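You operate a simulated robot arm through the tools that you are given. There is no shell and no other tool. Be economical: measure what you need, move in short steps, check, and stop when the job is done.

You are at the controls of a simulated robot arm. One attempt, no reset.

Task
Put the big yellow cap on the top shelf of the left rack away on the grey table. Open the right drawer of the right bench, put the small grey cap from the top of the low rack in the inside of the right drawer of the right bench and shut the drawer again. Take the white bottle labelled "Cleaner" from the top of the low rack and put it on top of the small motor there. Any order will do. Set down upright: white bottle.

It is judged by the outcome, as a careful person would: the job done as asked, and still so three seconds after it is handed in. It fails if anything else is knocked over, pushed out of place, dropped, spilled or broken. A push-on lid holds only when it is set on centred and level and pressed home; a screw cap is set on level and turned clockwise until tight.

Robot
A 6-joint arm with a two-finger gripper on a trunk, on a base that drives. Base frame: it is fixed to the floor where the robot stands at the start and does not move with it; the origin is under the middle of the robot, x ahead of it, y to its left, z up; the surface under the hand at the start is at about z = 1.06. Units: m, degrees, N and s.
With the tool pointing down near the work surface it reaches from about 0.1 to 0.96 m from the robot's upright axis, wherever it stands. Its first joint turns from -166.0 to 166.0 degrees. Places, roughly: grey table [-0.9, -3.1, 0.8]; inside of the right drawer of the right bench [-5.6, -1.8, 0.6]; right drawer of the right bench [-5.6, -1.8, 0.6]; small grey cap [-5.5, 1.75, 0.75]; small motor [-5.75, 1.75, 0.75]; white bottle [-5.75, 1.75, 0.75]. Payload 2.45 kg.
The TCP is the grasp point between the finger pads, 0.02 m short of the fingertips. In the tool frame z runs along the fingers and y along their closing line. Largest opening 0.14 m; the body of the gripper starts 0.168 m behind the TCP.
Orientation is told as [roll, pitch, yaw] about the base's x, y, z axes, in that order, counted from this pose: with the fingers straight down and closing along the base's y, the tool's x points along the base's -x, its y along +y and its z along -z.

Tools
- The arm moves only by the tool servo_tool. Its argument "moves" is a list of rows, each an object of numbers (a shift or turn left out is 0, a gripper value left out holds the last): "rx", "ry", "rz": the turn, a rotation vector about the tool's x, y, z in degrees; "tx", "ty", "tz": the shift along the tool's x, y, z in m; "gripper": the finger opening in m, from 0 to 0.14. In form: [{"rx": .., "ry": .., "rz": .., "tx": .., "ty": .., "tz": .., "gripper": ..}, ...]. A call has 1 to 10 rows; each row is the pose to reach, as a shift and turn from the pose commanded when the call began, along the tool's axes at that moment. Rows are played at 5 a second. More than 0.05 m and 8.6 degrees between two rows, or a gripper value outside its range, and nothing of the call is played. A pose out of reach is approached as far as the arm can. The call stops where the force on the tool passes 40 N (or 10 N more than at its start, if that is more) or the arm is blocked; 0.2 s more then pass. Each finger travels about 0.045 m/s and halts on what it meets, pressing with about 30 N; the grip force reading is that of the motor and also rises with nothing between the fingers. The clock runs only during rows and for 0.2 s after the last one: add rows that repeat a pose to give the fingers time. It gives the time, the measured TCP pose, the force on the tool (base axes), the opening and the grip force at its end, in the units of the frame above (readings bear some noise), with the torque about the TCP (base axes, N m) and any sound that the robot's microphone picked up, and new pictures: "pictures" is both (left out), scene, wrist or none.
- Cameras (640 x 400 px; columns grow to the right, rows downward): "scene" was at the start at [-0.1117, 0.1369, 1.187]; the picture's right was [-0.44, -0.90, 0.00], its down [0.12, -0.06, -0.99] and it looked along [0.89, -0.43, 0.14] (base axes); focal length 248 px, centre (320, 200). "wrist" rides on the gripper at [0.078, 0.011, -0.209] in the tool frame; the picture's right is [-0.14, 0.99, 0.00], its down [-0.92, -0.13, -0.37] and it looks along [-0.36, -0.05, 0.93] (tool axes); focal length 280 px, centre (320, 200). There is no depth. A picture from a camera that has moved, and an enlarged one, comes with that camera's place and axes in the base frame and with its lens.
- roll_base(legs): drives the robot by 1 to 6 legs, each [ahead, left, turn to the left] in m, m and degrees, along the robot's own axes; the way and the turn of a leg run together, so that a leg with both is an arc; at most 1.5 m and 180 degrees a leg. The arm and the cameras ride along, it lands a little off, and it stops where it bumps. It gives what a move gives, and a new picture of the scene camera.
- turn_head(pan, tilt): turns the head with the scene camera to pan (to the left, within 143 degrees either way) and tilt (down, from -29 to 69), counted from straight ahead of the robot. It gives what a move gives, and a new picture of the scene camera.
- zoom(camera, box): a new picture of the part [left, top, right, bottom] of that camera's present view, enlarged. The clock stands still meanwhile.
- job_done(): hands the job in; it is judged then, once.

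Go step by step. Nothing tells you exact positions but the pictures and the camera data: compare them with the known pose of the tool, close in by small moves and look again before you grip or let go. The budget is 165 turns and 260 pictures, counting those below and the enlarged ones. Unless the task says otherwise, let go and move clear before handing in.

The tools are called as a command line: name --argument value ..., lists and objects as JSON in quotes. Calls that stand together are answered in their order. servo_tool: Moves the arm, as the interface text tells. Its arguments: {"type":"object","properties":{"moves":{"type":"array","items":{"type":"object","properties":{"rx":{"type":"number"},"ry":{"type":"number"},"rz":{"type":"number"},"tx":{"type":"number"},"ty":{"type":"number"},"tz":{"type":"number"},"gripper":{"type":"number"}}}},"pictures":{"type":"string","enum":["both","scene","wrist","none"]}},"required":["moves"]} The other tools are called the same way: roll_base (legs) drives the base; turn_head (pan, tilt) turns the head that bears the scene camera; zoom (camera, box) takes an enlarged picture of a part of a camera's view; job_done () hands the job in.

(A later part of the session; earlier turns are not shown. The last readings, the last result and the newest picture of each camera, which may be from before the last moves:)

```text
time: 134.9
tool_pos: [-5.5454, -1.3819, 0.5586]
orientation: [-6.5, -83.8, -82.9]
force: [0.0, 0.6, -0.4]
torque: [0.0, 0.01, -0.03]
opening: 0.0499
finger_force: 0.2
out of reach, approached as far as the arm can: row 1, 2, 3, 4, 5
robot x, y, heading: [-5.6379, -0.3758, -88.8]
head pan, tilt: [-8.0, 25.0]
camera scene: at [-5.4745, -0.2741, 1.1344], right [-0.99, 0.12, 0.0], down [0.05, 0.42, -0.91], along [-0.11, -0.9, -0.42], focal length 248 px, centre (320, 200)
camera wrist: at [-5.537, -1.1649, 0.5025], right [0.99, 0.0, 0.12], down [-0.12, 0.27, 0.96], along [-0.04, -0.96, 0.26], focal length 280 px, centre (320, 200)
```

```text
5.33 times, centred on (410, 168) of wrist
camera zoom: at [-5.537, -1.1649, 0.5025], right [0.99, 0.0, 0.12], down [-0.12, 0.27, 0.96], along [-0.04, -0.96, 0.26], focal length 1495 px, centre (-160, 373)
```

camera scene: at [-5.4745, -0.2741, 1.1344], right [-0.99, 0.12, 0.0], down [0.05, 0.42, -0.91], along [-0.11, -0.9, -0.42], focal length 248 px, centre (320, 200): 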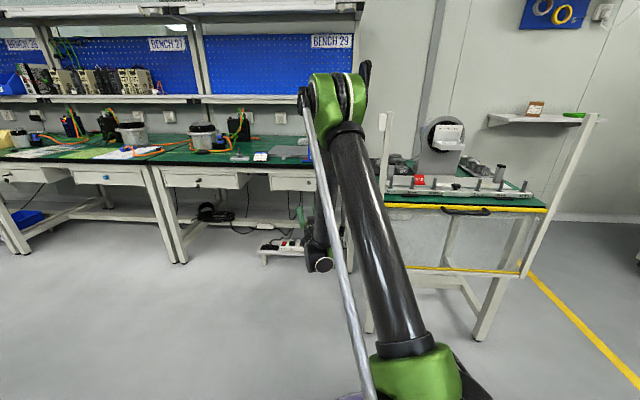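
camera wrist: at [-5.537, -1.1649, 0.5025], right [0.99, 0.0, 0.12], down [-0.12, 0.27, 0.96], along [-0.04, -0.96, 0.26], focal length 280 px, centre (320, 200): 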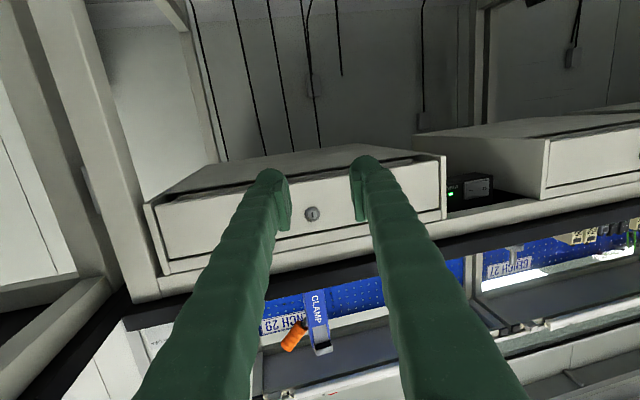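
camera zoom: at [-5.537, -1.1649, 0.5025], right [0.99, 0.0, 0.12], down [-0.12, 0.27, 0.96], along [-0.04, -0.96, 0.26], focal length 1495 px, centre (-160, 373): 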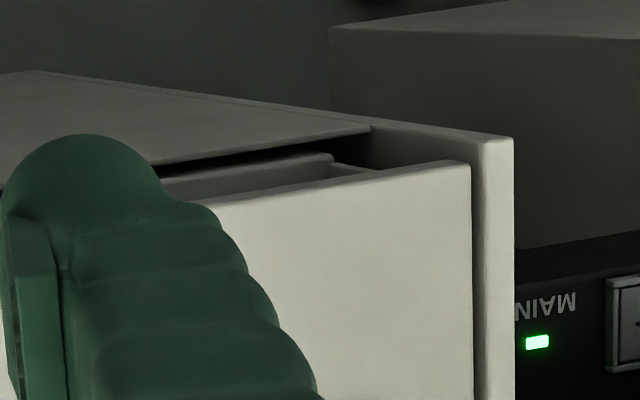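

There is a gap behind the front panel's lower edge: a finger pull. I pitch the tool upward to look straight into it.

servo_tool --moves '[{"ry": -8}, {"ry": -16}, {"ry": -24}, {"ry": -32}, {"ry": -40}]' --pictures "both"

```text
time: 136.1
tool_pos: [-5.5214, -1.4336, 0.5729]
orientation: [178.7, -56.5, 89.5]
force: [-0.1, -0.3, 0.4]
torque: [-0.06, -0.02, -0.01]
opening: 0.05
finger_force: 0.1
out of reach, approached as far as the arm can: row 1, 2, 3, 4, 5
robot x, y, heading: [-5.636, -0.3741, -88.7]
head pan, tilt: [-8.0, 25.0]
camera scene: at [-5.4745, -0.2743, 1.1344], right [-0.99, 0.12, 0.0], down [0.05, 0.42, -0.91], along [-0.11, -0.9, -0.42], focal length 248 px, centre (320, 200)
camera wrist: at [-5.5056, -1.3016, 0.3911], right [0.99, 0.05, 0.13], down [-0.11, 0.82, 0.56], along [-0.08, -0.57, 0.82], focal length 280 px, centre (320, 200)
```

scene: 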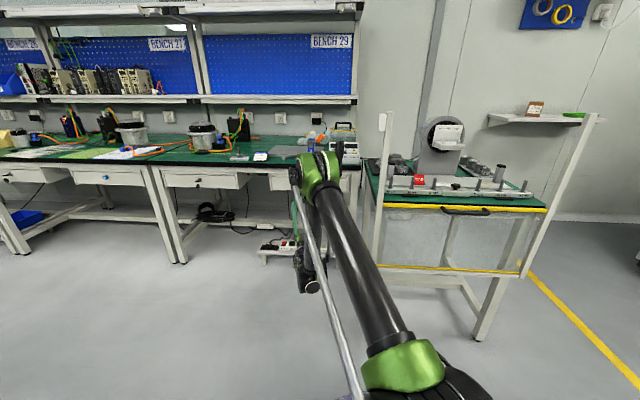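
wrist: 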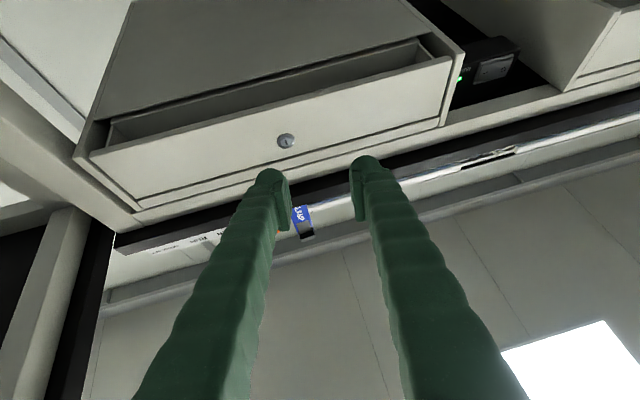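

zoom --camera "wrist" --box '[80, 20, 280, 145]'

zoom --camera "wrist" --box '[270, 20, 470, 145]'

```text
3.20 times, centred on (180, 82) of wrist
camera zoom: at [-5.5056, -1.3016, 0.3911], right [0.99, 0.05, 0.13], down [-0.11, 0.82, 0.56], along [-0.08, -0.57, 0.82], focal length 897 px, centre (768, 576)
```

zoom: 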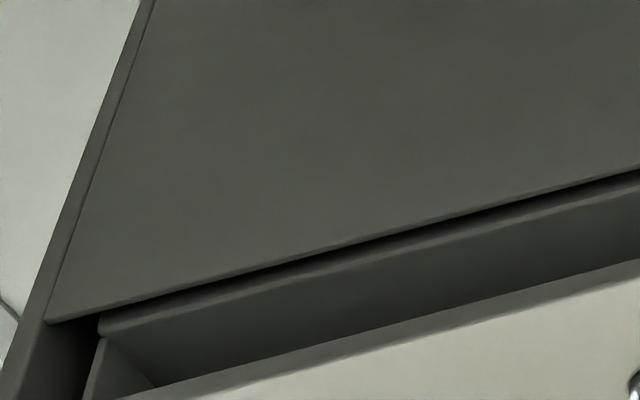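

```text
3.20 times, centred on (370, 82) of wrist
camera zoom: at [-5.5056, -1.3016, 0.3911], right [0.99, 0.05, 0.13], down [-0.11, 0.82, 0.56], along [-0.08, -0.57, 0.82], focal length 897 px, centre (160, 576)
```

zoom: 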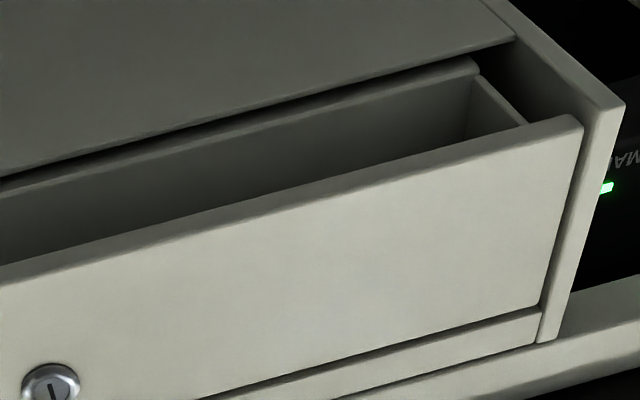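

There's a finger-pull channel behind the drawer front (front face y≈-1.565, bottom z≈0.576, channel to y≈-1.61). I try pitching the tool steeper and rolling it 90° so one thin finger can enter it.

servo_tool --moves '[{"tx": 0.02, "ry": -8}, {"tx": 0.04, "ry": -16}, {"tx": 0.05, "ry": -24}, {"tx": 0.05, "ry": -32}]' --pictures "both"

```text
time: 137.1
tool_pos: [-5.4914, -1.4426, 0.5569]
orientation: [173.7, -37.0, 90.1]
force: [-0.5, 0.3, 0.2]
torque: [-0.03, -0.03, 0.0]
opening: 0.0498
finger_force: 0.2
out of reach, approached as far as the arm can: row 1, 2, 3, 4
robot x, y, heading: [-5.6342, -0.3735, -89.0]
head pan, tilt: [-8.0, 25.0]
camera scene: at [-5.4744, -0.2742, 1.1344], right [-0.99, 0.12, 0.0], down [0.05, 0.42, -0.91], along [-0.11, -0.9, -0.42], focal length 248 px, centre (320, 200)
camera wrist: at [-5.4569, -1.3808, 0.345], right [0.98, 0.05, 0.17], down [-0.09, 0.96, 0.25], along [-0.15, -0.26, 0.95], focal length 280 px, centre (320, 200)
```

scene: 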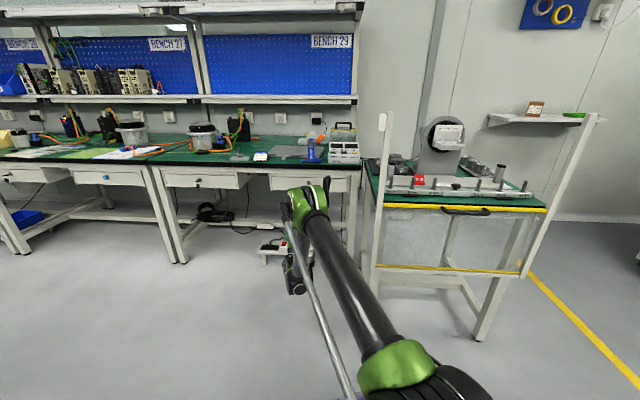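
wrist: 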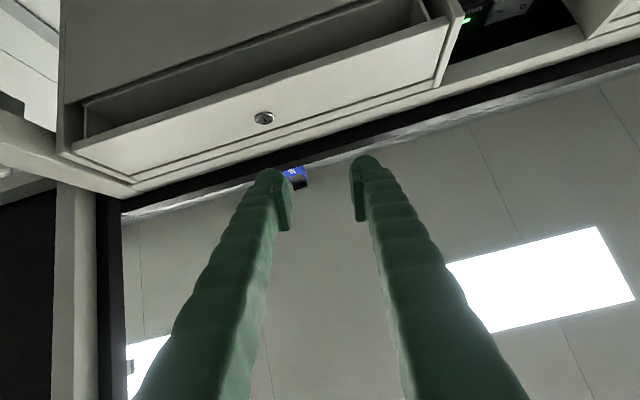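

Elevation is ~53° now. I roll the tool 90° about its axis so the fingers stack front/back.

servo_tool --moves '[{"rz": 8.5}, {"rz": 17}, {"rz": 25.5}, {"rz": 34}, {"rz": 42.5}, {"rz": 51}, {"rz": 59.5}, {"rz": 68}, {"rz": 76.5}, {"rz": 85}]' --pictures "both"

```text
time: 139.3
tool_pos: [-5.3685, -1.3544, 0.5414]
orientation: [113.7, -24.3, 150.6]
force: [1.3, 0.6, -1.9]
torque: [-0.22, 0.02, -0.17]
opening: 0.0503
finger_force: 0.2
out of reach, approached as far as the arm can: row 2, 3, 4, 5, 6, 7, 8, 9, 10
robot x, y, heading: [-5.6352, -0.3735, -88.9]
head pan, tilt: [-8.0, 25.0]
camera scene: at [-5.4746, -0.2744, 1.1344], right [-0.99, 0.12, 0.0], down [0.05, 0.42, -0.91], along [-0.11, -0.9, -0.42], focal length 248 px, centre (320, 200)
camera wrist: at [-5.2369, -1.2037, 0.4416], right [0.41, 0.23, 0.88], down [-0.69, 0.72, 0.14], along [-0.6, -0.66, 0.45], focal length 280 px, centre (320, 200)
```

scene: 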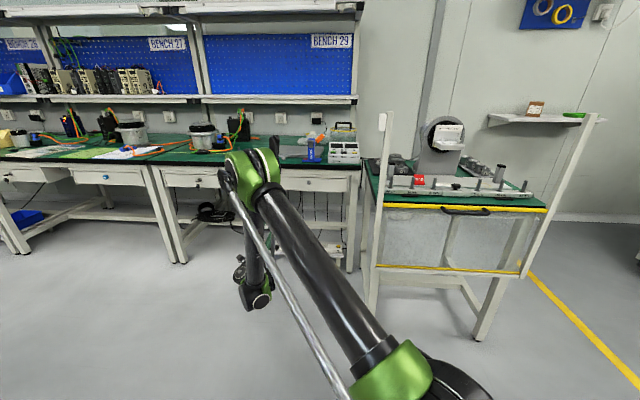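
wrist: 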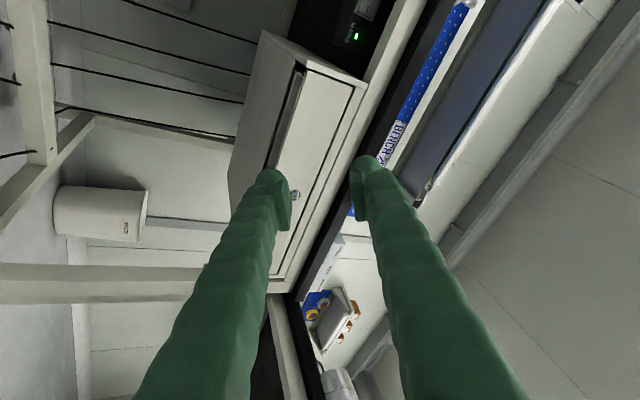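

The roll hit a limit that way. I roll back and will try the other direction.

servo_tool --moves '[{"rz": -8.5}, {"rz": -17}, {"rz": -25.5}, {"rz": -34}, {"rz": -42.5}, {"rz": -51}, {"rz": -59.5}, {"rz": -68}, {"rz": -76.5}, {"rz": -85}]' --pictures "none"

```text
time: 141.5
tool_pos: [-5.3673, -1.3546, 0.5421]
orientation: [-137.6, -60.0, 24.1]
force: [-0.3, 0.2, -1.1]
torque: [-0.01, 0.02, 0.0]
opening: 0.0502
finger_force: 0.0
robot x, y, heading: [-5.6355, -0.3767, -89.0]
head pan, tilt: [-8.0, 25.0]
```

Commands are relative to the achieved pose. I try rolling further in the negative direction.

servo_tool --moves '[{"rz": -8.5}, {"rz": -17}, {"rz": -25.5}, {"rz": -34}, {"rz": -42.5}, {"rz": -51}, {"rz": -59.5}]' --pictures "scene"

```text
time: 143.1
tool_pos: [-5.3671, -1.3535, 0.5412]
orientation: [-111.8, -8.6, -16.0]
force: [-0.1, -1.0, -0.2]
torque: [-0.05, -0.02, 0.02]
opening: 0.0499
finger_force: 0.0
robot x, y, heading: [-5.6349, -0.3742, -88.7]
head pan, tilt: [-8.0, 25.0]
camera scene: at [-5.4743, -0.2742, 1.1344], right [-0.99, 0.12, 0.0], down [0.05, 0.42, -0.91], along [-0.11, -0.9, -0.42], focal length 248 px, centre (320, 200)
```

scene: 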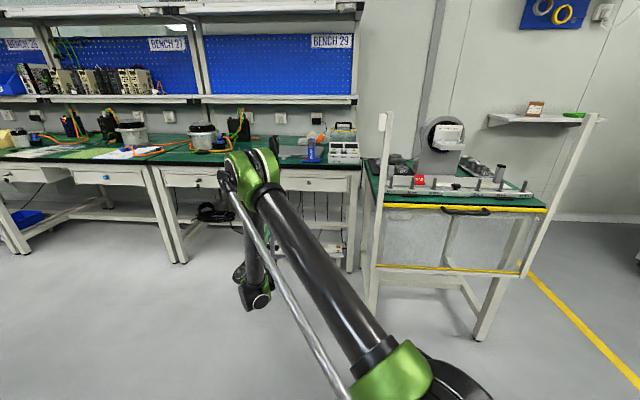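

Rolling this way works. I straighten the azimuth and shift toward the drawer's middle.

servo_tool --moves '[{"rx": -0.4, "ry": -6, "rz": -0.7, "tx": 0.045}, {"rx": -0.8, "ry": -12, "rz": -1.3, "tx": 0.09}, {"rx": -1.2, "ry": -18.1, "rz": -2, "tx": 0.13}, {"rx": -1.2, "ry": -18.1, "rz": -2, "tx": 0.16}]' --pictures "none"

servo_tool --moves '[{"rx": 8}, {"rx": 16}, {"rx": 24}, {"rx": 32}, {"rx": 40}]' --pictures "both"

```text
time: 144.1
tool_pos: [-5.4862, -1.4318, 0.583]
orientation: [-111.9, 0.1, 0.4]
force: [0.9, 0.4, 0.3]
torque: [0.03, -0.04, 0.01]
opening: 0.0501
finger_force: 0.1
out of reach, approached as far as the arm can: row 1, 2, 3, 4
robot x, y, heading: [-5.6382, -0.3741, -88.6]
head pan, tilt: [-8.0, 25.0]
```

```text
time: 145.3
tool_pos: [-5.4594, -1.4248, 0.5839]
orientation: [-149.2, -6.5, -3.4]
force: [0.2, -0.2, 0.5]
torque: [-0.03, -0.01, 0.01]
opening: 0.05
finger_force: 0.0
out of reach, approached as far as the arm can: row 2, 3, 4, 5
robot x, y, heading: [-5.6315, -0.3737, -89.0]
head pan, tilt: [-8.0, 25.0]
camera scene: at [-5.4744, -0.2743, 1.1344], right [-0.99, 0.12, 0.0], down [0.05, 0.42, -0.91], along [-0.11, -0.9, -0.42], focal length 248 px, centre (320, 200)
camera wrist: at [-5.5099, -1.3238, 0.3904], right [0.14, -0.86, -0.49], down [0.96, 0.24, -0.14], along [0.24, -0.45, 0.86], focal length 280 px, centre (320, 200)
```

scene: 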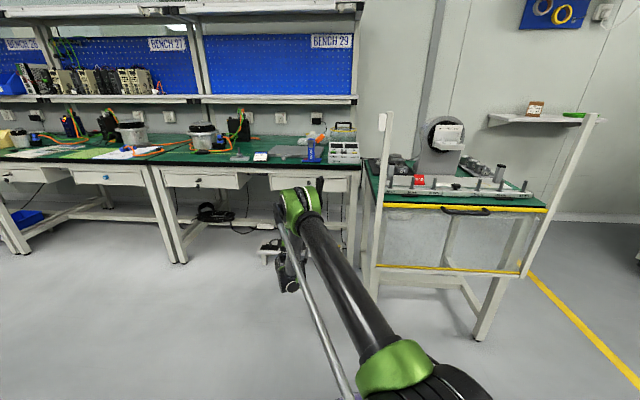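
wrist: 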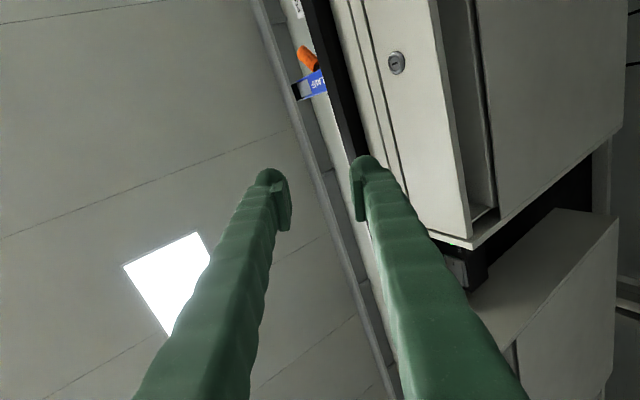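

Now the fingers are stacked with ~59° elevation and the channel is well visible. I zoom to measure it.

zoom --camera "wrist" --box '[340, 0, 540, 125]'

zoom --camera "wrist" --box '[360, 125, 560, 250]'

```text
3.20 times, centred on (440, 62) of wrist
camera zoom: at [-5.5099, -1.3238, 0.3904], right [0.14, -0.86, -0.49], down [0.96, 0.24, -0.14], along [0.24, -0.45, 0.86], focal length 897 px, centre (-64, 640)
```

zoom: 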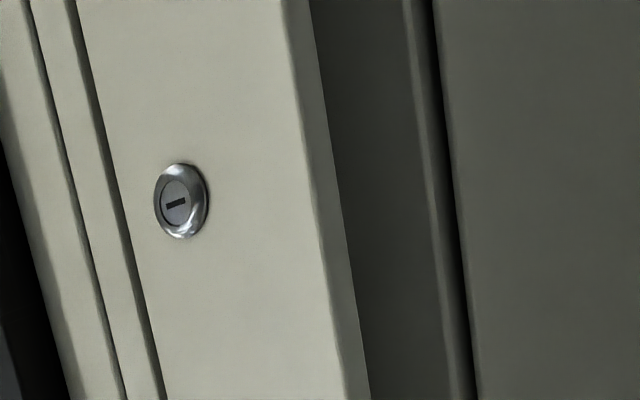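

```text
3.20 times, centred on (460, 188) of wrist
camera zoom: at [-5.5099, -1.3238, 0.3904], right [0.14, -0.86, -0.49], down [0.96, 0.24, -0.14], along [0.24, -0.45, 0.86], focal length 897 px, centre (-128, 240)
```

zoom: 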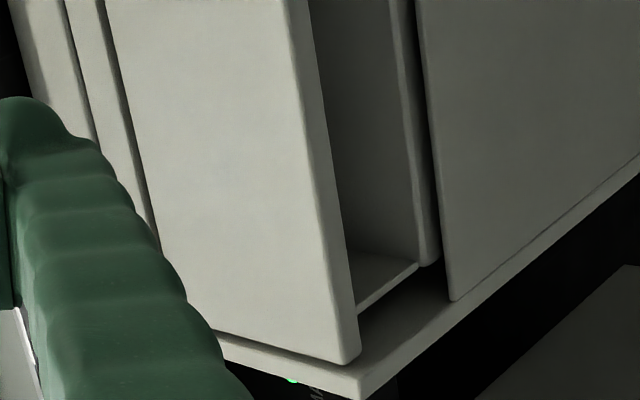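

Measured: panel face y≈-1.567, back ≈-1.577, channel to ≈-1.617, bottom edge z≈0.577. I bring the rear finger below the channel, straightening the tool.

servo_tool --moves '[{"tx": 0.004, "ty": 0.0178, "tz": -0.03, "ry": -3.5, "gripper": 0.06}, {"tx": 0.012, "ty": 0.06, "tz": -0.005, "ry": -7.3, "gripper": 0.06}, {"tx": 0.02, "ty": 0.1, "tz": 0.02, "ry": -7.3, "gripper": 0.06}, {"tx": 0.025, "ty": 0.1317, "tz": 0.0437, "ry": -7.3, "gripper": 0.06}, {"tx": 0.025, "ty": 0.1317, "tz": 0.0437, "ry": -7.3, "gripper": 0.06}]' --pictures "both"

```text
time: 146.5
tool_pos: [-5.4696, -1.5132, 0.6144]
orientation: [-146.5, -6.3, -3.5]
force: [0.0, -0.8, -0.5]
torque: [-0.02, -0.02, 0.0]
opening: 0.0601
finger_force: 0.0
out of reach, approached as far as the arm can: row 1, 2, 3, 4, 5
robot x, y, heading: [-5.6395, -0.376, -89.2]
head pan, tilt: [-8.0, 25.0]
camera scene: at [-5.4744, -0.2743, 1.1344], right [-0.99, 0.12, 0.0], down [0.05, 0.42, -0.91], along [-0.11, -0.9, -0.42], focal length 248 px, centre (320, 200)
camera wrist: at [-5.5211, -1.403, 0.4259], right [0.15, -0.84, -0.53], down [0.96, 0.25, -0.13], along [0.24, -0.49, 0.84], focal length 280 px, centre (320, 200)
```

scene: 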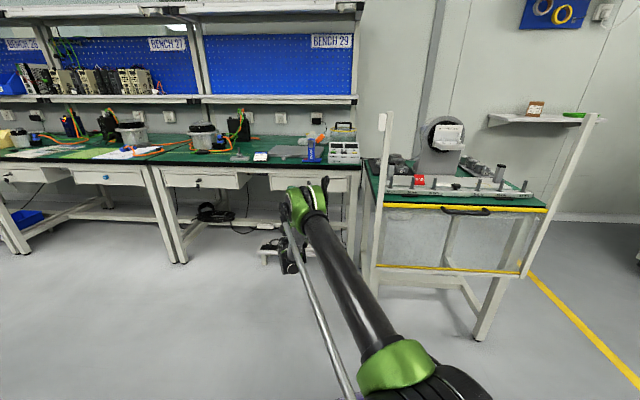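
wrist: 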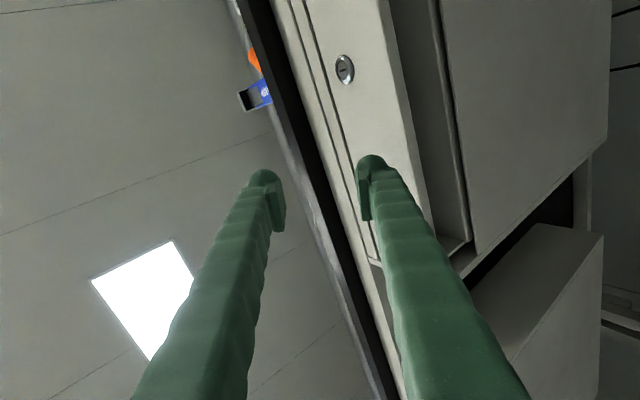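

The limit is wrist bend; with less elevation (~46°) and the base slightly further back it should fit. I back up 6 cm and approach beneath the edge again.

roll_base --legs '[[-0.07, 0, 0]]'

servo_tool --moves '[{"tx": 0.002, "ty": 0.012, "tz": -0.018, "rx": -5.2, "ry": -3.6, "gripper": 0.07}, {"tx": 0.005, "ty": 0.024, "tz": -0.0365, "rx": -10.5, "ry": -7.3, "gripper": 0.07}, {"tx": 0.009, "ty": 0.055, "tz": -0.015, "rx": -10.5, "ry": -7.3, "gripper": 0.07}, {"tx": 0.013, "ty": 0.085, "tz": 0.005, "rx": -10.5, "ry": -7.3, "gripper": 0.07}, {"tx": 0.018, "ty": 0.12, "tz": 0.03, "rx": -10.5, "ry": -7.3, "gripper": 0.07}]' --pictures "wrist"

```text
time: 147.5
tool_pos: [-5.4716, -1.4427, 0.6145]
orientation: [-146.6, -6.5, -3.5]
force: [-0.2, 0.5, 0.4]
torque: [-0.02, 0.0, 0.0]
opening: 0.0601
finger_force: 0.0
robot x, y, heading: [-5.6386, -0.3047, -88.9]
head pan, tilt: [-8.0, 25.0]
camera scene: at [-5.4758, -0.2043, 1.1344], right [-0.99, 0.12, 0.0], down [0.05, 0.42, -0.91], along [-0.11, -0.9, -0.42], focal length 248 px, centre (320, 200)
```

scene: 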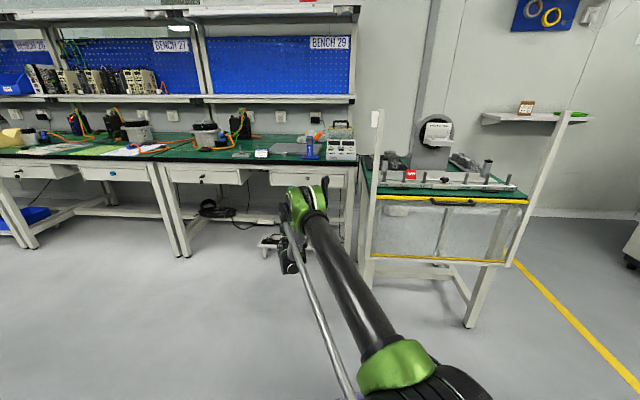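

```text
time: 148.7
tool_pos: [-5.4763, -1.5349, 0.5986]
orientation: [-134.8, -3.9, -2.2]
force: [0.4, 0.1, -0.1]
torque: [0.01, -0.01, 0.0]
opening: 0.0703
finger_force: 0.0
out of reach, approached as far as the arm can: row 1, 2, 3, 4, 5
robot x, y, heading: [-5.6342, -0.304, -88.9]
head pan, tilt: [-8.0, 25.0]
camera wrist: at [-5.5379, -1.391, 0.4386], right [0.16, -0.7, -0.69], down [0.94, 0.32, -0.11], along [0.3, -0.64, 0.71], focal length 280 px, centre (320, 200)
```

wrist: 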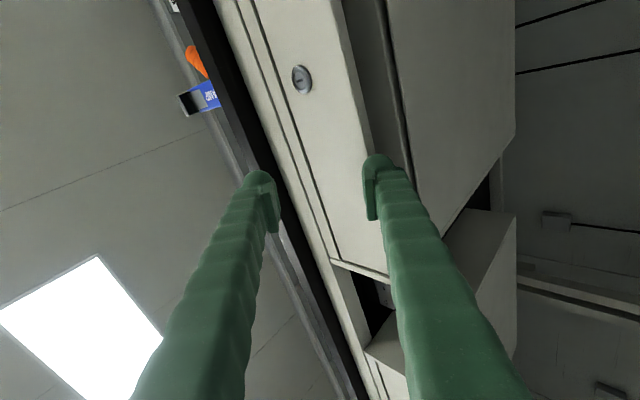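

Closer, but still limited in height. I back up another 0.1 m and extend again.

roll_base --legs '[[-0.1, 0, 0]]'

servo_tool --moves '[{"tx": 0.002, "ty": 0.0224, "tz": -0.0222}, {"tx": 0.005, "ty": 0.05, "tz": 0.008}, {"tx": 0.007, "ty": 0.08, "tz": 0.038}, {"tx": 0.009, "ty": 0.111, "tz": 0.068}, {"tx": 0.009, "ty": 0.111, "tz": 0.068}]' --pictures "wrist"

```text
time: 149.9
tool_pos: [-5.4793, -1.4337, 0.599]
orientation: [-134.7, -4.0, -2.1]
force: [-0.4, -0.7, -0.6]
torque: [0.03, -0.02, -0.01]
opening: 0.0698
finger_force: 0.1
robot x, y, heading: [-5.6391, -0.2054, -89.0]
head pan, tilt: [-8.0, 25.0]
camera scene: at [-5.4778, -0.1045, 1.1344], right [-0.99, 0.12, 0.0], down [0.05, 0.42, -0.91], along [-0.11, -0.9, -0.42], focal length 248 px, centre (320, 200)
```

scene: 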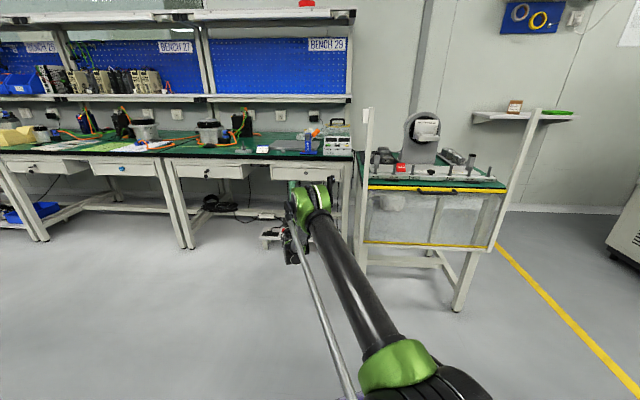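

```text
time: 151.1
tool_pos: [-5.5002, -1.4903, 0.637]
orientation: [-134.0, -4.3, -2.6]
force: [0.1, -0.5, -0.8]
torque: [-0.02, -0.01, -0.02]
opening: 0.0698
finger_force: 0.0
out of reach, approached as far as the arm can: row 1, 2, 3, 4, 5
robot x, y, heading: [-5.6414, -0.2085, -88.9]
head pan, tilt: [-8.0, 25.0]
camera wrist: at [-5.5589, -1.3434, 0.4784], right [0.16, -0.69, -0.7], down [0.95, 0.31, -0.09], along [0.28, -0.65, 0.71], focal length 280 px, centre (320, 200)
```

wrist: 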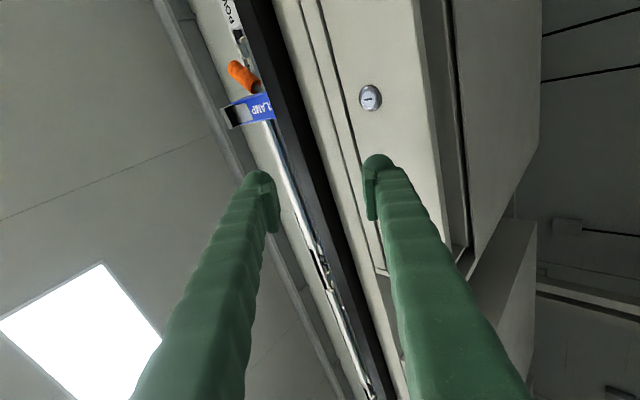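

The pattern shows a lower-arm limit; the best stance is robot y≈-0.45 with 45° elevation. I retract the tool, then drive forward 0.25 m.

servo_tool --moves '[{"ty": -0.031, "tz": -0.031}, {"ty": -0.062, "tz": -0.062}, {"ty": -0.093, "tz": -0.093}, {"ty": -0.124, "tz": -0.124}, {"ty": -0.155, "tz": -0.155}, {"ty": -0.184, "tz": -0.184}]' --pictures "none"

roll_base --legs '[[0.24, 0, 0]]'

```text
time: 152.5
tool_pos: [-5.4886, -1.2285, 0.6384]
orientation: [-134.8, -3.8, -2.2]
force: [-0.4, -0.8, 0.1]
torque: [0.02, 0.05, -0.01]
opening: 0.0703
finger_force: 0.1
robot x, y, heading: [-5.6404, -0.2029, -89.1]
head pan, tilt: [-8.0, 25.0]
```

```text
time: 154.2
tool_pos: [-5.486, -1.4685, 0.637]
orientation: [-134.7, -3.9, -2.2]
force: [0.4, 1.1, 0.6]
torque: [0.0, 0.01, -0.02]
opening: 0.0702
finger_force: 0.1
robot x, y, heading: [-5.6332, -0.4463, -89.1]
head pan, tilt: [-8.0, 25.0]
camera scene: at [-5.473, -0.3449, 1.1344], right [-0.99, 0.12, 0.0], down [0.05, 0.42, -0.91], along [-0.11, -0.9, -0.42], focal length 248 px, centre (320, 200)
```

scene: 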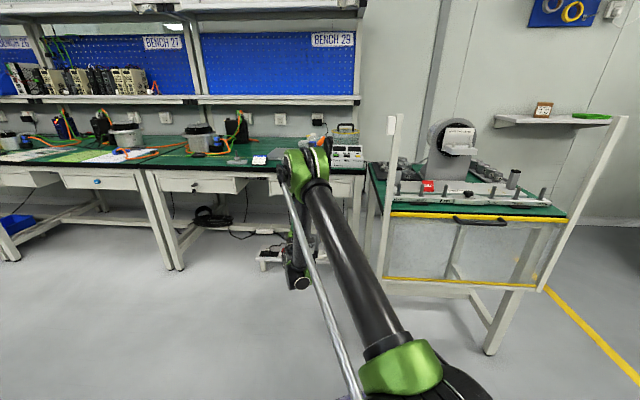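

Now straight down 7 cm.

servo_tool --moves '[{"tx": 0.0024, "ty": 0.025, "tz": -0.025}, {"tx": 0.0048, "ty": 0.0496, "tz": -0.0492}, {"tx": 0.0048, "ty": 0.0496, "tz": -0.0492}]' --pictures "none"

```text
time: 155.1
tool_pos: [-5.4856, -1.4679, 0.568]
orientation: [-134.7, -4.0, -2.1]
force: [-0.3, 1.1, 0.0]
torque: [0.0, 0.0, 0.02]
opening: 0.0701
finger_force: 0.2
robot x, y, heading: [-5.6396, -0.4446, -88.9]
head pan, tilt: [-8.0, 25.0]
```

Reached. Now forward under the drawer front.

servo_tool --moves '[{"tx": -0.001, "ty": 0.025, "tz": 0.021}, {"tx": -0.002, "ty": 0.047, "tz": 0.043}, {"tx": -0.0035, "ty": 0.068, "tz": 0.063}, {"tx": -0.0035, "ty": 0.068, "tz": 0.063}]' --pictures "wrist"

zoom --camera "wrist" --box '[280, 0, 480, 250]'

```text
time: 156.1
tool_pos: [-5.4845, -1.5621, 0.5658]
orientation: [-134.7, -3.9, -2.0]
force: [0.1, -0.2, -0.1]
torque: [-0.01, 0.0, 0.01]
opening: 0.0699
finger_force: 0.0
robot x, y, heading: [-5.6334, -0.4456, -89.0]
head pan, tilt: [-8.0, 25.0]
camera wrist: at [-5.5466, -1.418, 0.4052], right [0.16, -0.7, -0.69], down [0.94, 0.32, -0.11], along [0.29, -0.64, 0.71], focal length 280 px, centre (320, 200)
```

wrist: 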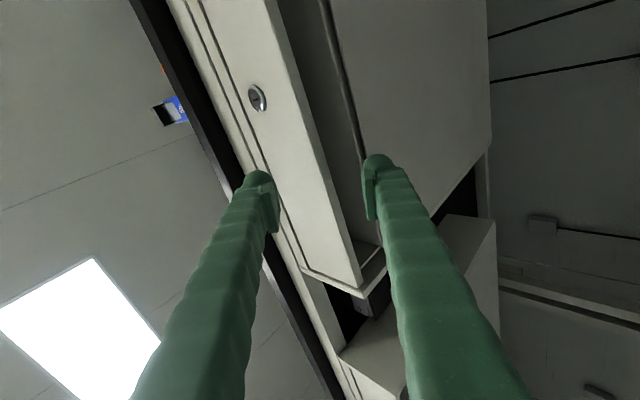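

```text
1.60 times, centred on (380, 125) of wrist
camera zoom: at [-5.5466, -1.418, 0.4052], right [0.16, -0.7, -0.69], down [0.94, 0.32, -0.11], along [0.29, -0.64, 0.71], focal length 449 px, centre (224, 320)
```

zoom: 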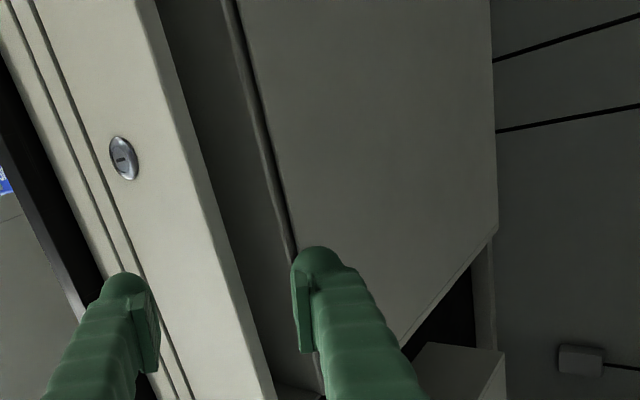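

The rear finger is just beneath the channel. I move up 3.6 cm (and 4 mm frontward) so that it enters behind the panel.

servo_tool --moves '[{"tx": -0.001, "ty": -0.008, "tz": 0.004}, {"tx": -0.001, "ty": -0.015, "tz": 0.01}, {"tx": -0.002, "ty": -0.022, "tz": 0.016}, {"tx": -0.002, "ty": -0.0283, "tz": 0.0225}, {"tx": -0.002, "ty": -0.0283, "tz": 0.0225}]' --pictures "wrist"

zoom --camera "wrist" --box '[220, 60, 460, 260]'

```text
time: 157.2
tool_pos: [-5.4856, -1.558, 0.6016]
orientation: [-134.7, -3.9, -2.1]
force: [0.3, 2.0, -8.8]
torque: [0.32, 0.1, 0.03]
opening: 0.0727
finger_force: 2.7
robot x, y, heading: [-5.6342, -0.4456, -89.0]
head pan, tilt: [-8.0, 25.0]
camera wrist: at [-5.5471, -1.4135, 0.4404], right [0.16, -0.7, -0.69], down [0.94, 0.32, -0.11], along [0.29, -0.64, 0.71], focal length 280 px, centre (320, 200)
```

wrist: 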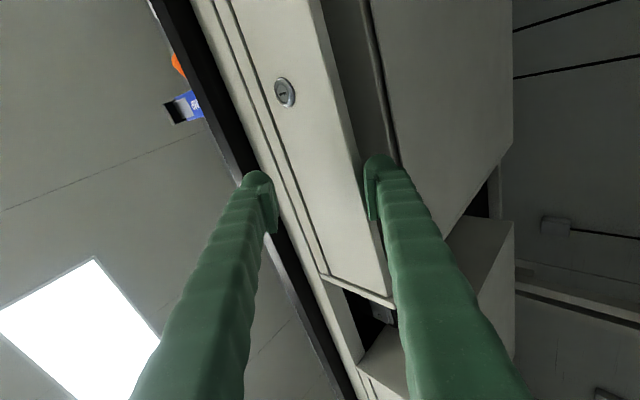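

```text
2.00 times, centred on (340, 160) of wrist
camera zoom: at [-5.5471, -1.4135, 0.4404], right [0.16, -0.7, -0.69], down [0.94, 0.32, -0.11], along [0.29, -0.64, 0.71], focal length 561 px, centre (280, 280)
```

zoom: 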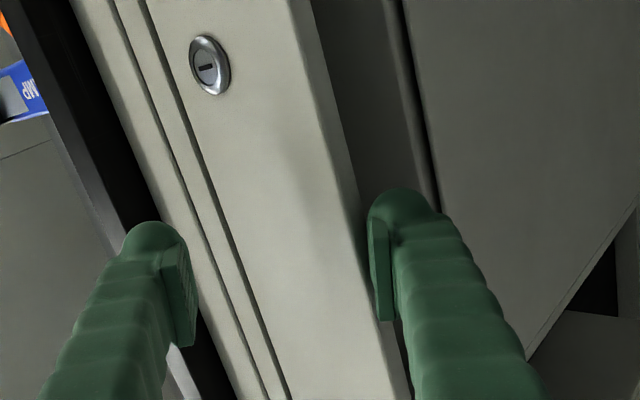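

The rear finger is engaged behind the panel. I pull gently 3 cm.

servo_tool --moves '[{"ty": -0.007, "tz": -0.007}, {"ty": -0.014, "tz": -0.014}, {"ty": -0.0212, "tz": -0.0212}, {"ty": -0.0212, "tz": -0.0212}]' --pictures "wrist"

```text
time: 158.2
tool_pos: [-5.4846, -1.5268, 0.6013]
orientation: [-134.7, -3.9, -2.1]
force: [-0.9, -0.2, 0.1]
torque: [0.0, 0.01, -0.04]
opening: 0.0701
finger_force: 0.0
robot x, y, heading: [-5.6325, -0.4458, -88.9]
head pan, tilt: [-8.0, 25.0]
camera wrist: at [-5.5463, -1.3833, 0.4409], right [0.16, -0.7, -0.69], down [0.94, 0.32, -0.11], along [0.29, -0.64, 0.71], focal length 280 px, centre (320, 200)
```

wrist: 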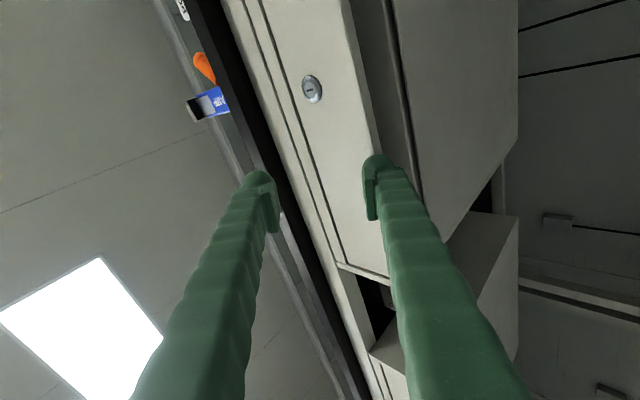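

The finger slipped off; insertion was too shallow. I retreat, move the base 0.1 m closer and use a steeper tool and deeper insertion.

servo_tool --moves '[{"tx": 0.002, "ty": 0.0248, "tz": -0.0246}, {"tx": 0.002, "ty": -0.005, "tz": -0.05}, {"tx": 0.002, "ty": -0.035, "tz": -0.08}, {"tx": 0.002, "ty": -0.067, "tz": -0.115}]' --pictures "none"

roll_base --legs '[[0.1, 0, 0]]'

servo_tool --moves '[{"rx": 6, "ry": -2}, {"rx": 12, "ry": -4.5}, {"rx": 12, "ry": -4.5}]' --pictures "wrist"

```text
time: 159.2
tool_pos: [-5.4632, -1.4583, 0.5821]
orientation: [-134.8, -3.9, -2.2]
force: [0.0, -0.1, -0.3]
torque: [0.0, 0.02, 0.03]
opening: 0.07
finger_force: 0.1
out of reach, approached as far as the arm can: row 3, 4
robot x, y, heading: [-5.6352, -0.4444, -88.9]
head pan, tilt: [-8.0, 25.0]
```

```text
time: 160.4
tool_pos: [-5.4609, -1.5586, 0.582]
orientation: [-134.8, -4.0, -2.1]
force: [0.4, 0.3, -0.1]
torque: [0.03, 0.0, 0.0]
opening: 0.0702
finger_force: 0.1
robot x, y, heading: [-5.6335, -0.5441, -89.0]
head pan, tilt: [-8.0, 25.0]
camera scene: at [-5.471, -0.4449, 1.1344], right [-0.99, 0.12, 0.0], down [0.05, 0.42, -0.91], along [-0.11, -0.9, -0.42], focal length 248 px, centre (320, 200)
```

scene: 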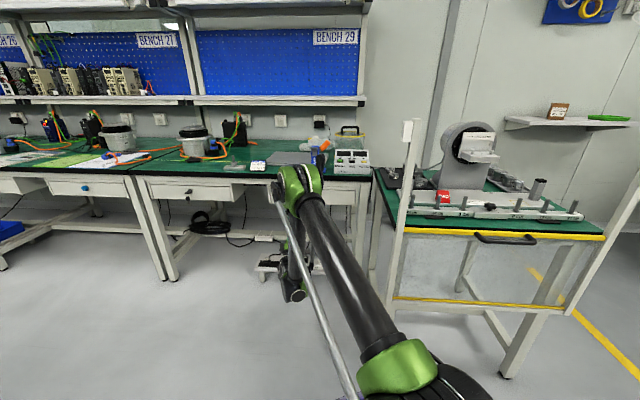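

```text
time: 161.2
tool_pos: [-5.4381, -1.5526, 0.5832]
orientation: [-145.2, -4.6, -2.2]
force: [-0.4, 0.3, 0.1]
torque: [0.01, 0.03, -0.01]
opening: 0.0699
finger_force: 0.0
out of reach, approached as far as the arm can: row 1, 2, 3
robot x, y, heading: [-5.6342, -0.5475, -88.9]
head pan, tilt: [-8.0, 25.0]
camera wrist: at [-5.4976, -1.4398, 0.3982], right [0.15, -0.82, -0.55], down [0.95, 0.28, -0.15], along [0.28, -0.5, 0.82], focal length 280 px, centre (320, 200)
```

wrist: 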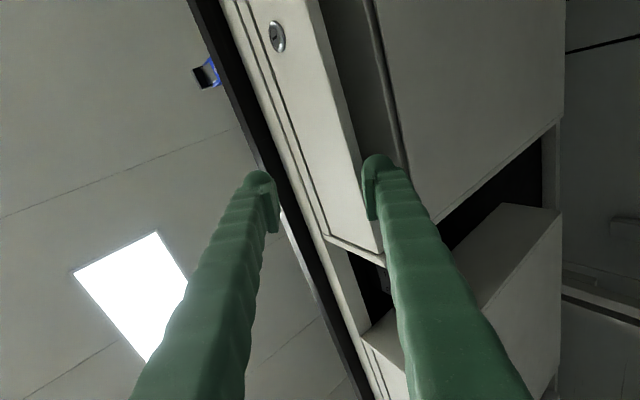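

The rear finger tip sits at the channel mouth, centred. I push up 2.5 cm into it.

servo_tool --moves '[{"tx": -0.001, "ty": -0.004, "tz": 0.007}, {"tx": -0.001, "ty": -0.008, "tz": 0.015}, {"tx": -0.002, "ty": -0.0117, "tz": 0.022}, {"tx": -0.002, "ty": -0.0117, "tz": 0.022}]' --pictures "wrist"

zoom --camera "wrist" --box '[220, 60, 460, 260]'

```text
time: 161.9
tool_pos: [-5.4376, -1.5565, 0.596]
orientation: [-144.9, -4.5, -2.2]
force: [1.3, 0.8, -18.9]
torque: [0.93, 0.22, 0.06]
opening: 0.0793
finger_force: 6.9
robot x, y, heading: [-5.6351, -0.5499, -88.9]
head pan, tilt: [-8.0, 25.0]
stopped in row 3: the force on the tool passed its limit at 76 N (the readings are from after the stop); the commanded pose is now the measured one
camera wrist: at [-5.497, -1.4416, 0.4122], right [0.15, -0.82, -0.56], down [0.95, 0.28, -0.15], along [0.28, -0.51, 0.82], focal length 280 px, centre (320, 200)
```

wrist: 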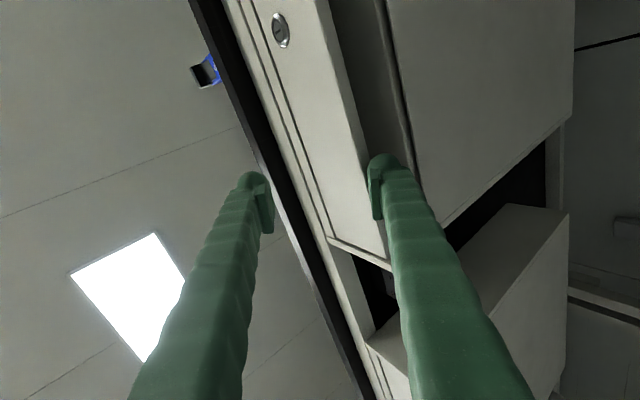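

```text
2.00 times, centred on (340, 160) of wrist
camera zoom: at [-5.497, -1.4416, 0.4122], right [0.15, -0.82, -0.56], down [0.95, 0.28, -0.15], along [0.28, -0.51, 0.82], focal length 561 px, centre (280, 280)
```

zoom: 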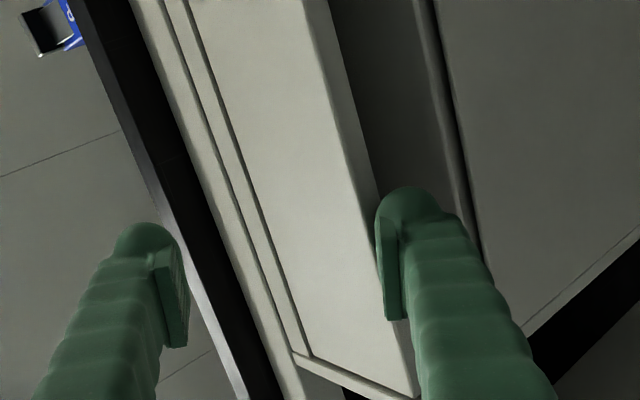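

The tip touches the channel's roof (lip is only ~14 mm deep). I ease down slightly and pinch the panel between both fingers.

servo_tool --moves '[{"ty": 0.0056, "tz": -0.0046, "gripper": 0.07}, {"ty": 0.0056, "tz": -0.0046, "gripper": 0.06}, {"ty": 0.0056, "tz": -0.0046, "gripper": 0.04}, {"ty": 0.0056, "tz": -0.0046, "gripper": 0.02}, {"ty": 0.0056, "tz": -0.0046, "gripper": 0.005}, {"ty": 0.0056, "tz": -0.0046, "gripper": 0.005}, {"ty": 0.0056, "tz": -0.0046, "gripper": 0.005}, {"ty": 0.0056, "tz": -0.0046, "gripper": 0.005}, {"ty": 0.0056, "tz": -0.0046, "gripper": 0.005}]' --pictures "wrist"

zoom --camera "wrist" --box '[220, 60, 460, 260]'

```text
time: 163.2
tool_pos: [-5.4355, -1.5605, 0.5836]
orientation: [-144.3, -4.6, -2.0]
force: [3.0, -5.8, -63.8]
torque: [1.92, 0.66, 0.73]
opening: 0.04
finger_force: 22.2
robot x, y, heading: [-5.6274, -0.5444, -88.8]
head pan, tilt: [-8.0, 25.0]
stopped in row 6: the force on the tool passed its limit at 45 N (the readings are from after the stop); the commanded pose is now the measured one
camera wrist: at [-5.4955, -1.4447, 0.4009], right [0.15, -0.81, -0.56], down [0.95, 0.29, -0.15], along [0.28, -0.51, 0.81], focal length 280 px, centre (320, 200)
```

wrist: 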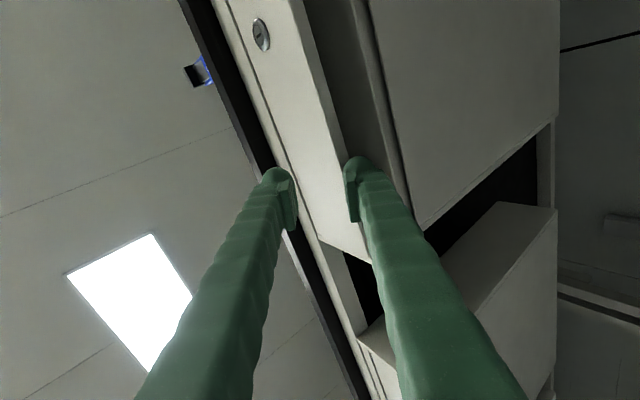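

```text
2.00 times, centred on (340, 160) of wrist
camera zoom: at [-5.4955, -1.4447, 0.4009], right [0.15, -0.81, -0.56], down [0.95, 0.29, -0.15], along [0.28, -0.51, 0.81], focal length 561 px, centre (280, 280)
```

zoom: 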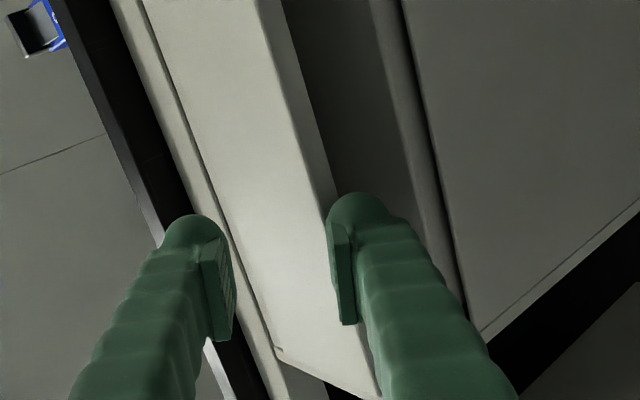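

The tip rises into the roof while closing. I drop 1 cm and close again.

servo_tool --moves '[{"ty": 0.003, "tz": -0.004, "gripper": 0.04}, {"ty": 0.0057, "tz": -0.0082, "gripper": 0.04}, {"ty": 0.0057, "tz": -0.0082, "gripper": 0.03}, {"ty": 0.0057, "tz": -0.0082, "gripper": 0.02}, {"ty": 0.0057, "tz": -0.0082, "gripper": 0.01}, {"ty": 0.0057, "tz": -0.0082, "gripper": 0.005}, {"ty": 0.0057, "tz": -0.0082, "gripper": 0.005}, {"ty": 0.0057, "tz": -0.0082, "gripper": 0.005}]' --pictures "wrist"

zoom --camera "wrist" --box '[220, 60, 460, 260]'

```text
time: 165.0
tool_pos: [-5.4353, -1.5567, 0.5786]
orientation: [-144.8, -4.6, -2.0]
force: [0.0, -0.9, 0.1]
torque: [0.0, 0.0, 0.0]
opening: 0.0052
finger_force: 0.1
robot x, y, heading: [-5.6344, -0.5474, -88.8]
head pan, tilt: [-8.0, 25.0]
camera wrist: at [-5.495, -1.4433, 0.3956], right [0.15, -0.81, -0.56], down [0.95, 0.28, -0.15], along [0.28, -0.51, 0.82], focal length 280 px, centre (320, 200)
```

wrist: 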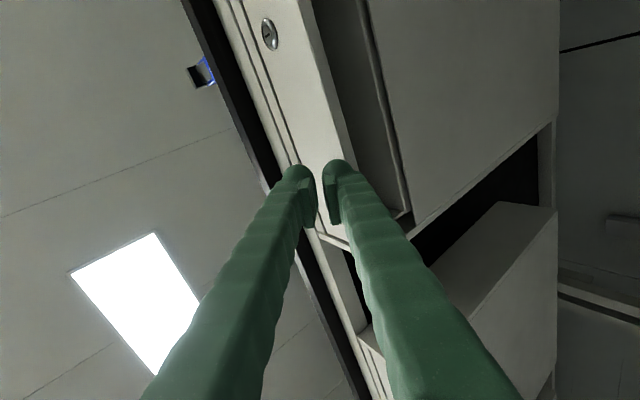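

```text
2.00 times, centred on (340, 160) of wrist
camera zoom: at [-5.495, -1.4433, 0.3956], right [0.15, -0.81, -0.56], down [0.95, 0.28, -0.15], along [0.28, -0.51, 0.82], focal length 561 px, centre (280, 280)
```

zoom: 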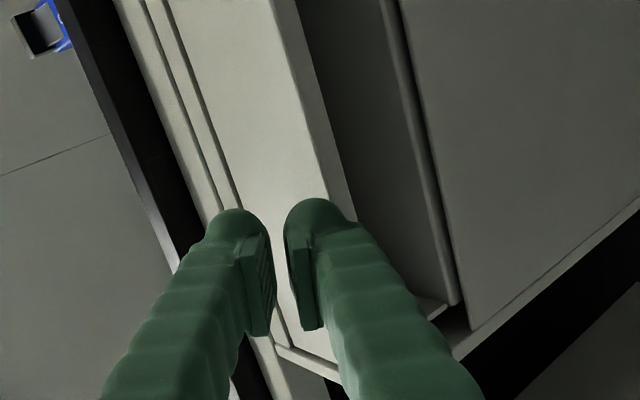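

The fingers closed empty: the panel must sit ~2 cm further back (face ≈-1.585, bottom z≈0.59). I reopen and move below the real channel.

servo_tool --moves '[{"gripper": 0.02}, {"gripper": 0.04}, {"gripper": 0.06}, {"gripper": 0.07}, {"gripper": 0.07}, {"gripper": 0.07}, {"ty": 0.005, "tz": 0.006, "gripper": 0.07}, {"ty": 0.01, "tz": 0.0119, "gripper": 0.07}]' --pictures "wrist"

zoom --camera "wrist" --box '[220, 60, 460, 260]'

```text
time: 166.8
tool_pos: [-5.4372, -1.5732, 0.5824]
orientation: [-144.7, -4.7, -2.1]
force: [0.7, -0.4, -0.3]
torque: [-0.03, -0.03, -0.03]
opening: 0.0701
finger_force: 0.0
robot x, y, heading: [-5.636, -0.5456, -88.9]
head pan, tilt: [-8.0, 25.0]
camera wrist: at [-5.4959, -1.4582, 0.3993], right [0.15, -0.81, -0.56], down [0.95, 0.28, -0.15], along [0.28, -0.51, 0.82], focal length 280 px, centre (320, 200)
```

wrist: 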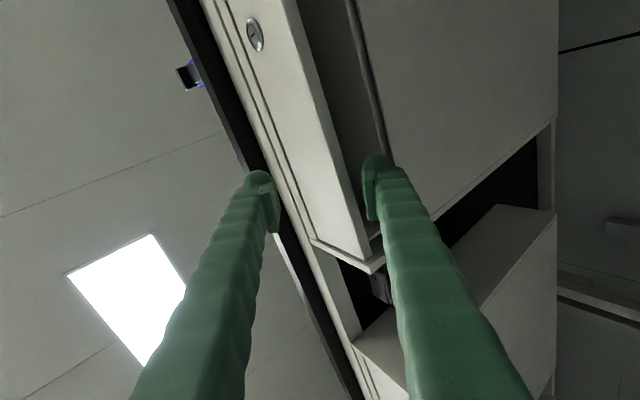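

```text
2.00 times, centred on (340, 160) of wrist
camera zoom: at [-5.4959, -1.4582, 0.3993], right [0.15, -0.81, -0.56], down [0.95, 0.28, -0.15], along [0.28, -0.51, 0.82], focal length 561 px, centre (280, 280)
```

zoom: 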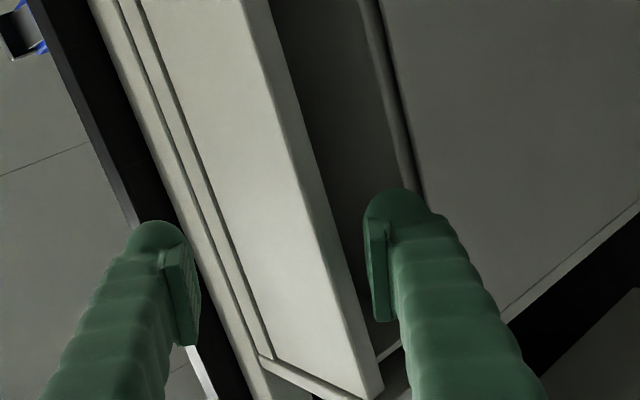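

Looks well placed beneath the channel now. Up 3 cm in steps.

servo_tool --moves '[{"ty": -0.0057, "tz": 0.0082}, {"ty": -0.0091, "tz": 0.0131}, {"ty": -0.0125, "tz": 0.018}, {"ty": -0.0148, "tz": 0.0213}]' --pictures "wrist"

zoom --camera "wrist" --box '[220, 60, 460, 260]'

```text
time: 167.8
tool_pos: [-5.4383, -1.5732, 0.6078]
orientation: [-144.7, -4.7, -2.1]
force: [-1.4, -4.1, -9.4]
torque: [0.14, 0.17, -0.08]
opening: 0.076
finger_force: 3.9
robot x, y, heading: [-5.6334, -0.5439, -89.0]
head pan, tilt: [-8.0, 25.0]
camera wrist: at [-5.4979, -1.4583, 0.4249], right [0.15, -0.81, -0.56], down [0.95, 0.28, -0.15], along [0.28, -0.51, 0.82], focal length 280 px, centre (320, 200)
```

wrist: 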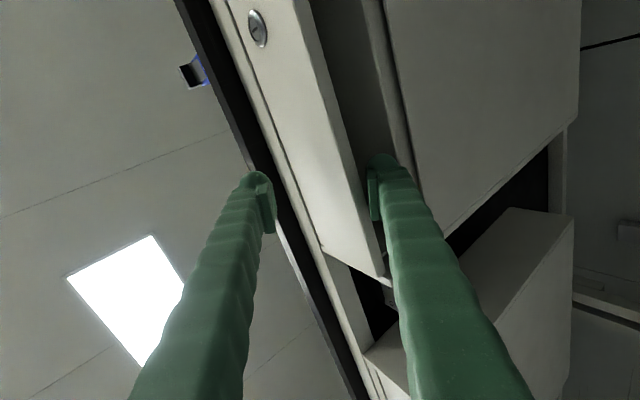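

```text
2.00 times, centred on (340, 160) of wrist
camera zoom: at [-5.4979, -1.4583, 0.4249], right [0.15, -0.81, -0.56], down [0.95, 0.28, -0.15], along [0.28, -0.51, 0.82], focal length 561 px, centre (280, 280)
```

zoom: 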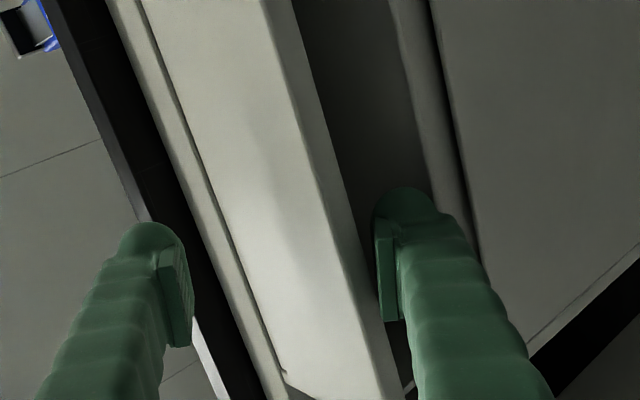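

The finger is now inside the channel. I close to pinch the panel.

servo_tool --moves '[{"gripper": 0.06}, {"gripper": 0.05}, {"gripper": 0.04}, {"gripper": 0.03}, {"gripper": 0.02}, {"gripper": 0.01}, {"gripper": 0.01}]' --pictures "wrist"

```text
time: 169.4
tool_pos: [-5.4384, -1.5719, 0.6092]
orientation: [-144.7, -4.7, -2.1]
force: [2.5, 0.6, 1.6]
torque: [-1.97, 1.01, -1.7]
opening: 0.0406
finger_force: 44.5
robot x, y, heading: [-5.6332, -0.5505, -88.8]
head pan, tilt: [-8.0, 25.0]
camera wrist: at [-5.4977, -1.4581, 0.4254], right [0.15, -0.82, -0.56], down [0.95, 0.28, -0.15], along [0.28, -0.51, 0.82], focal length 280 px, centre (320, 200)
```

wrist: 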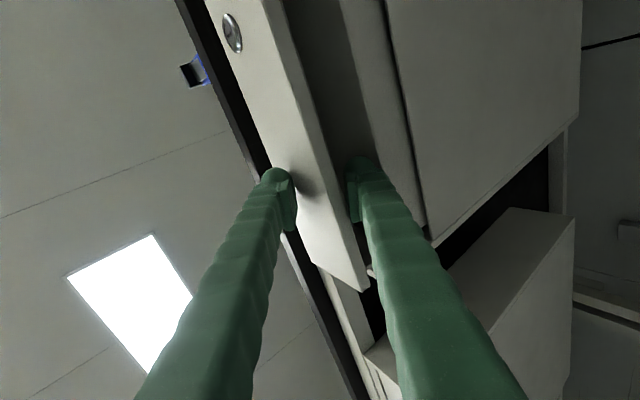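

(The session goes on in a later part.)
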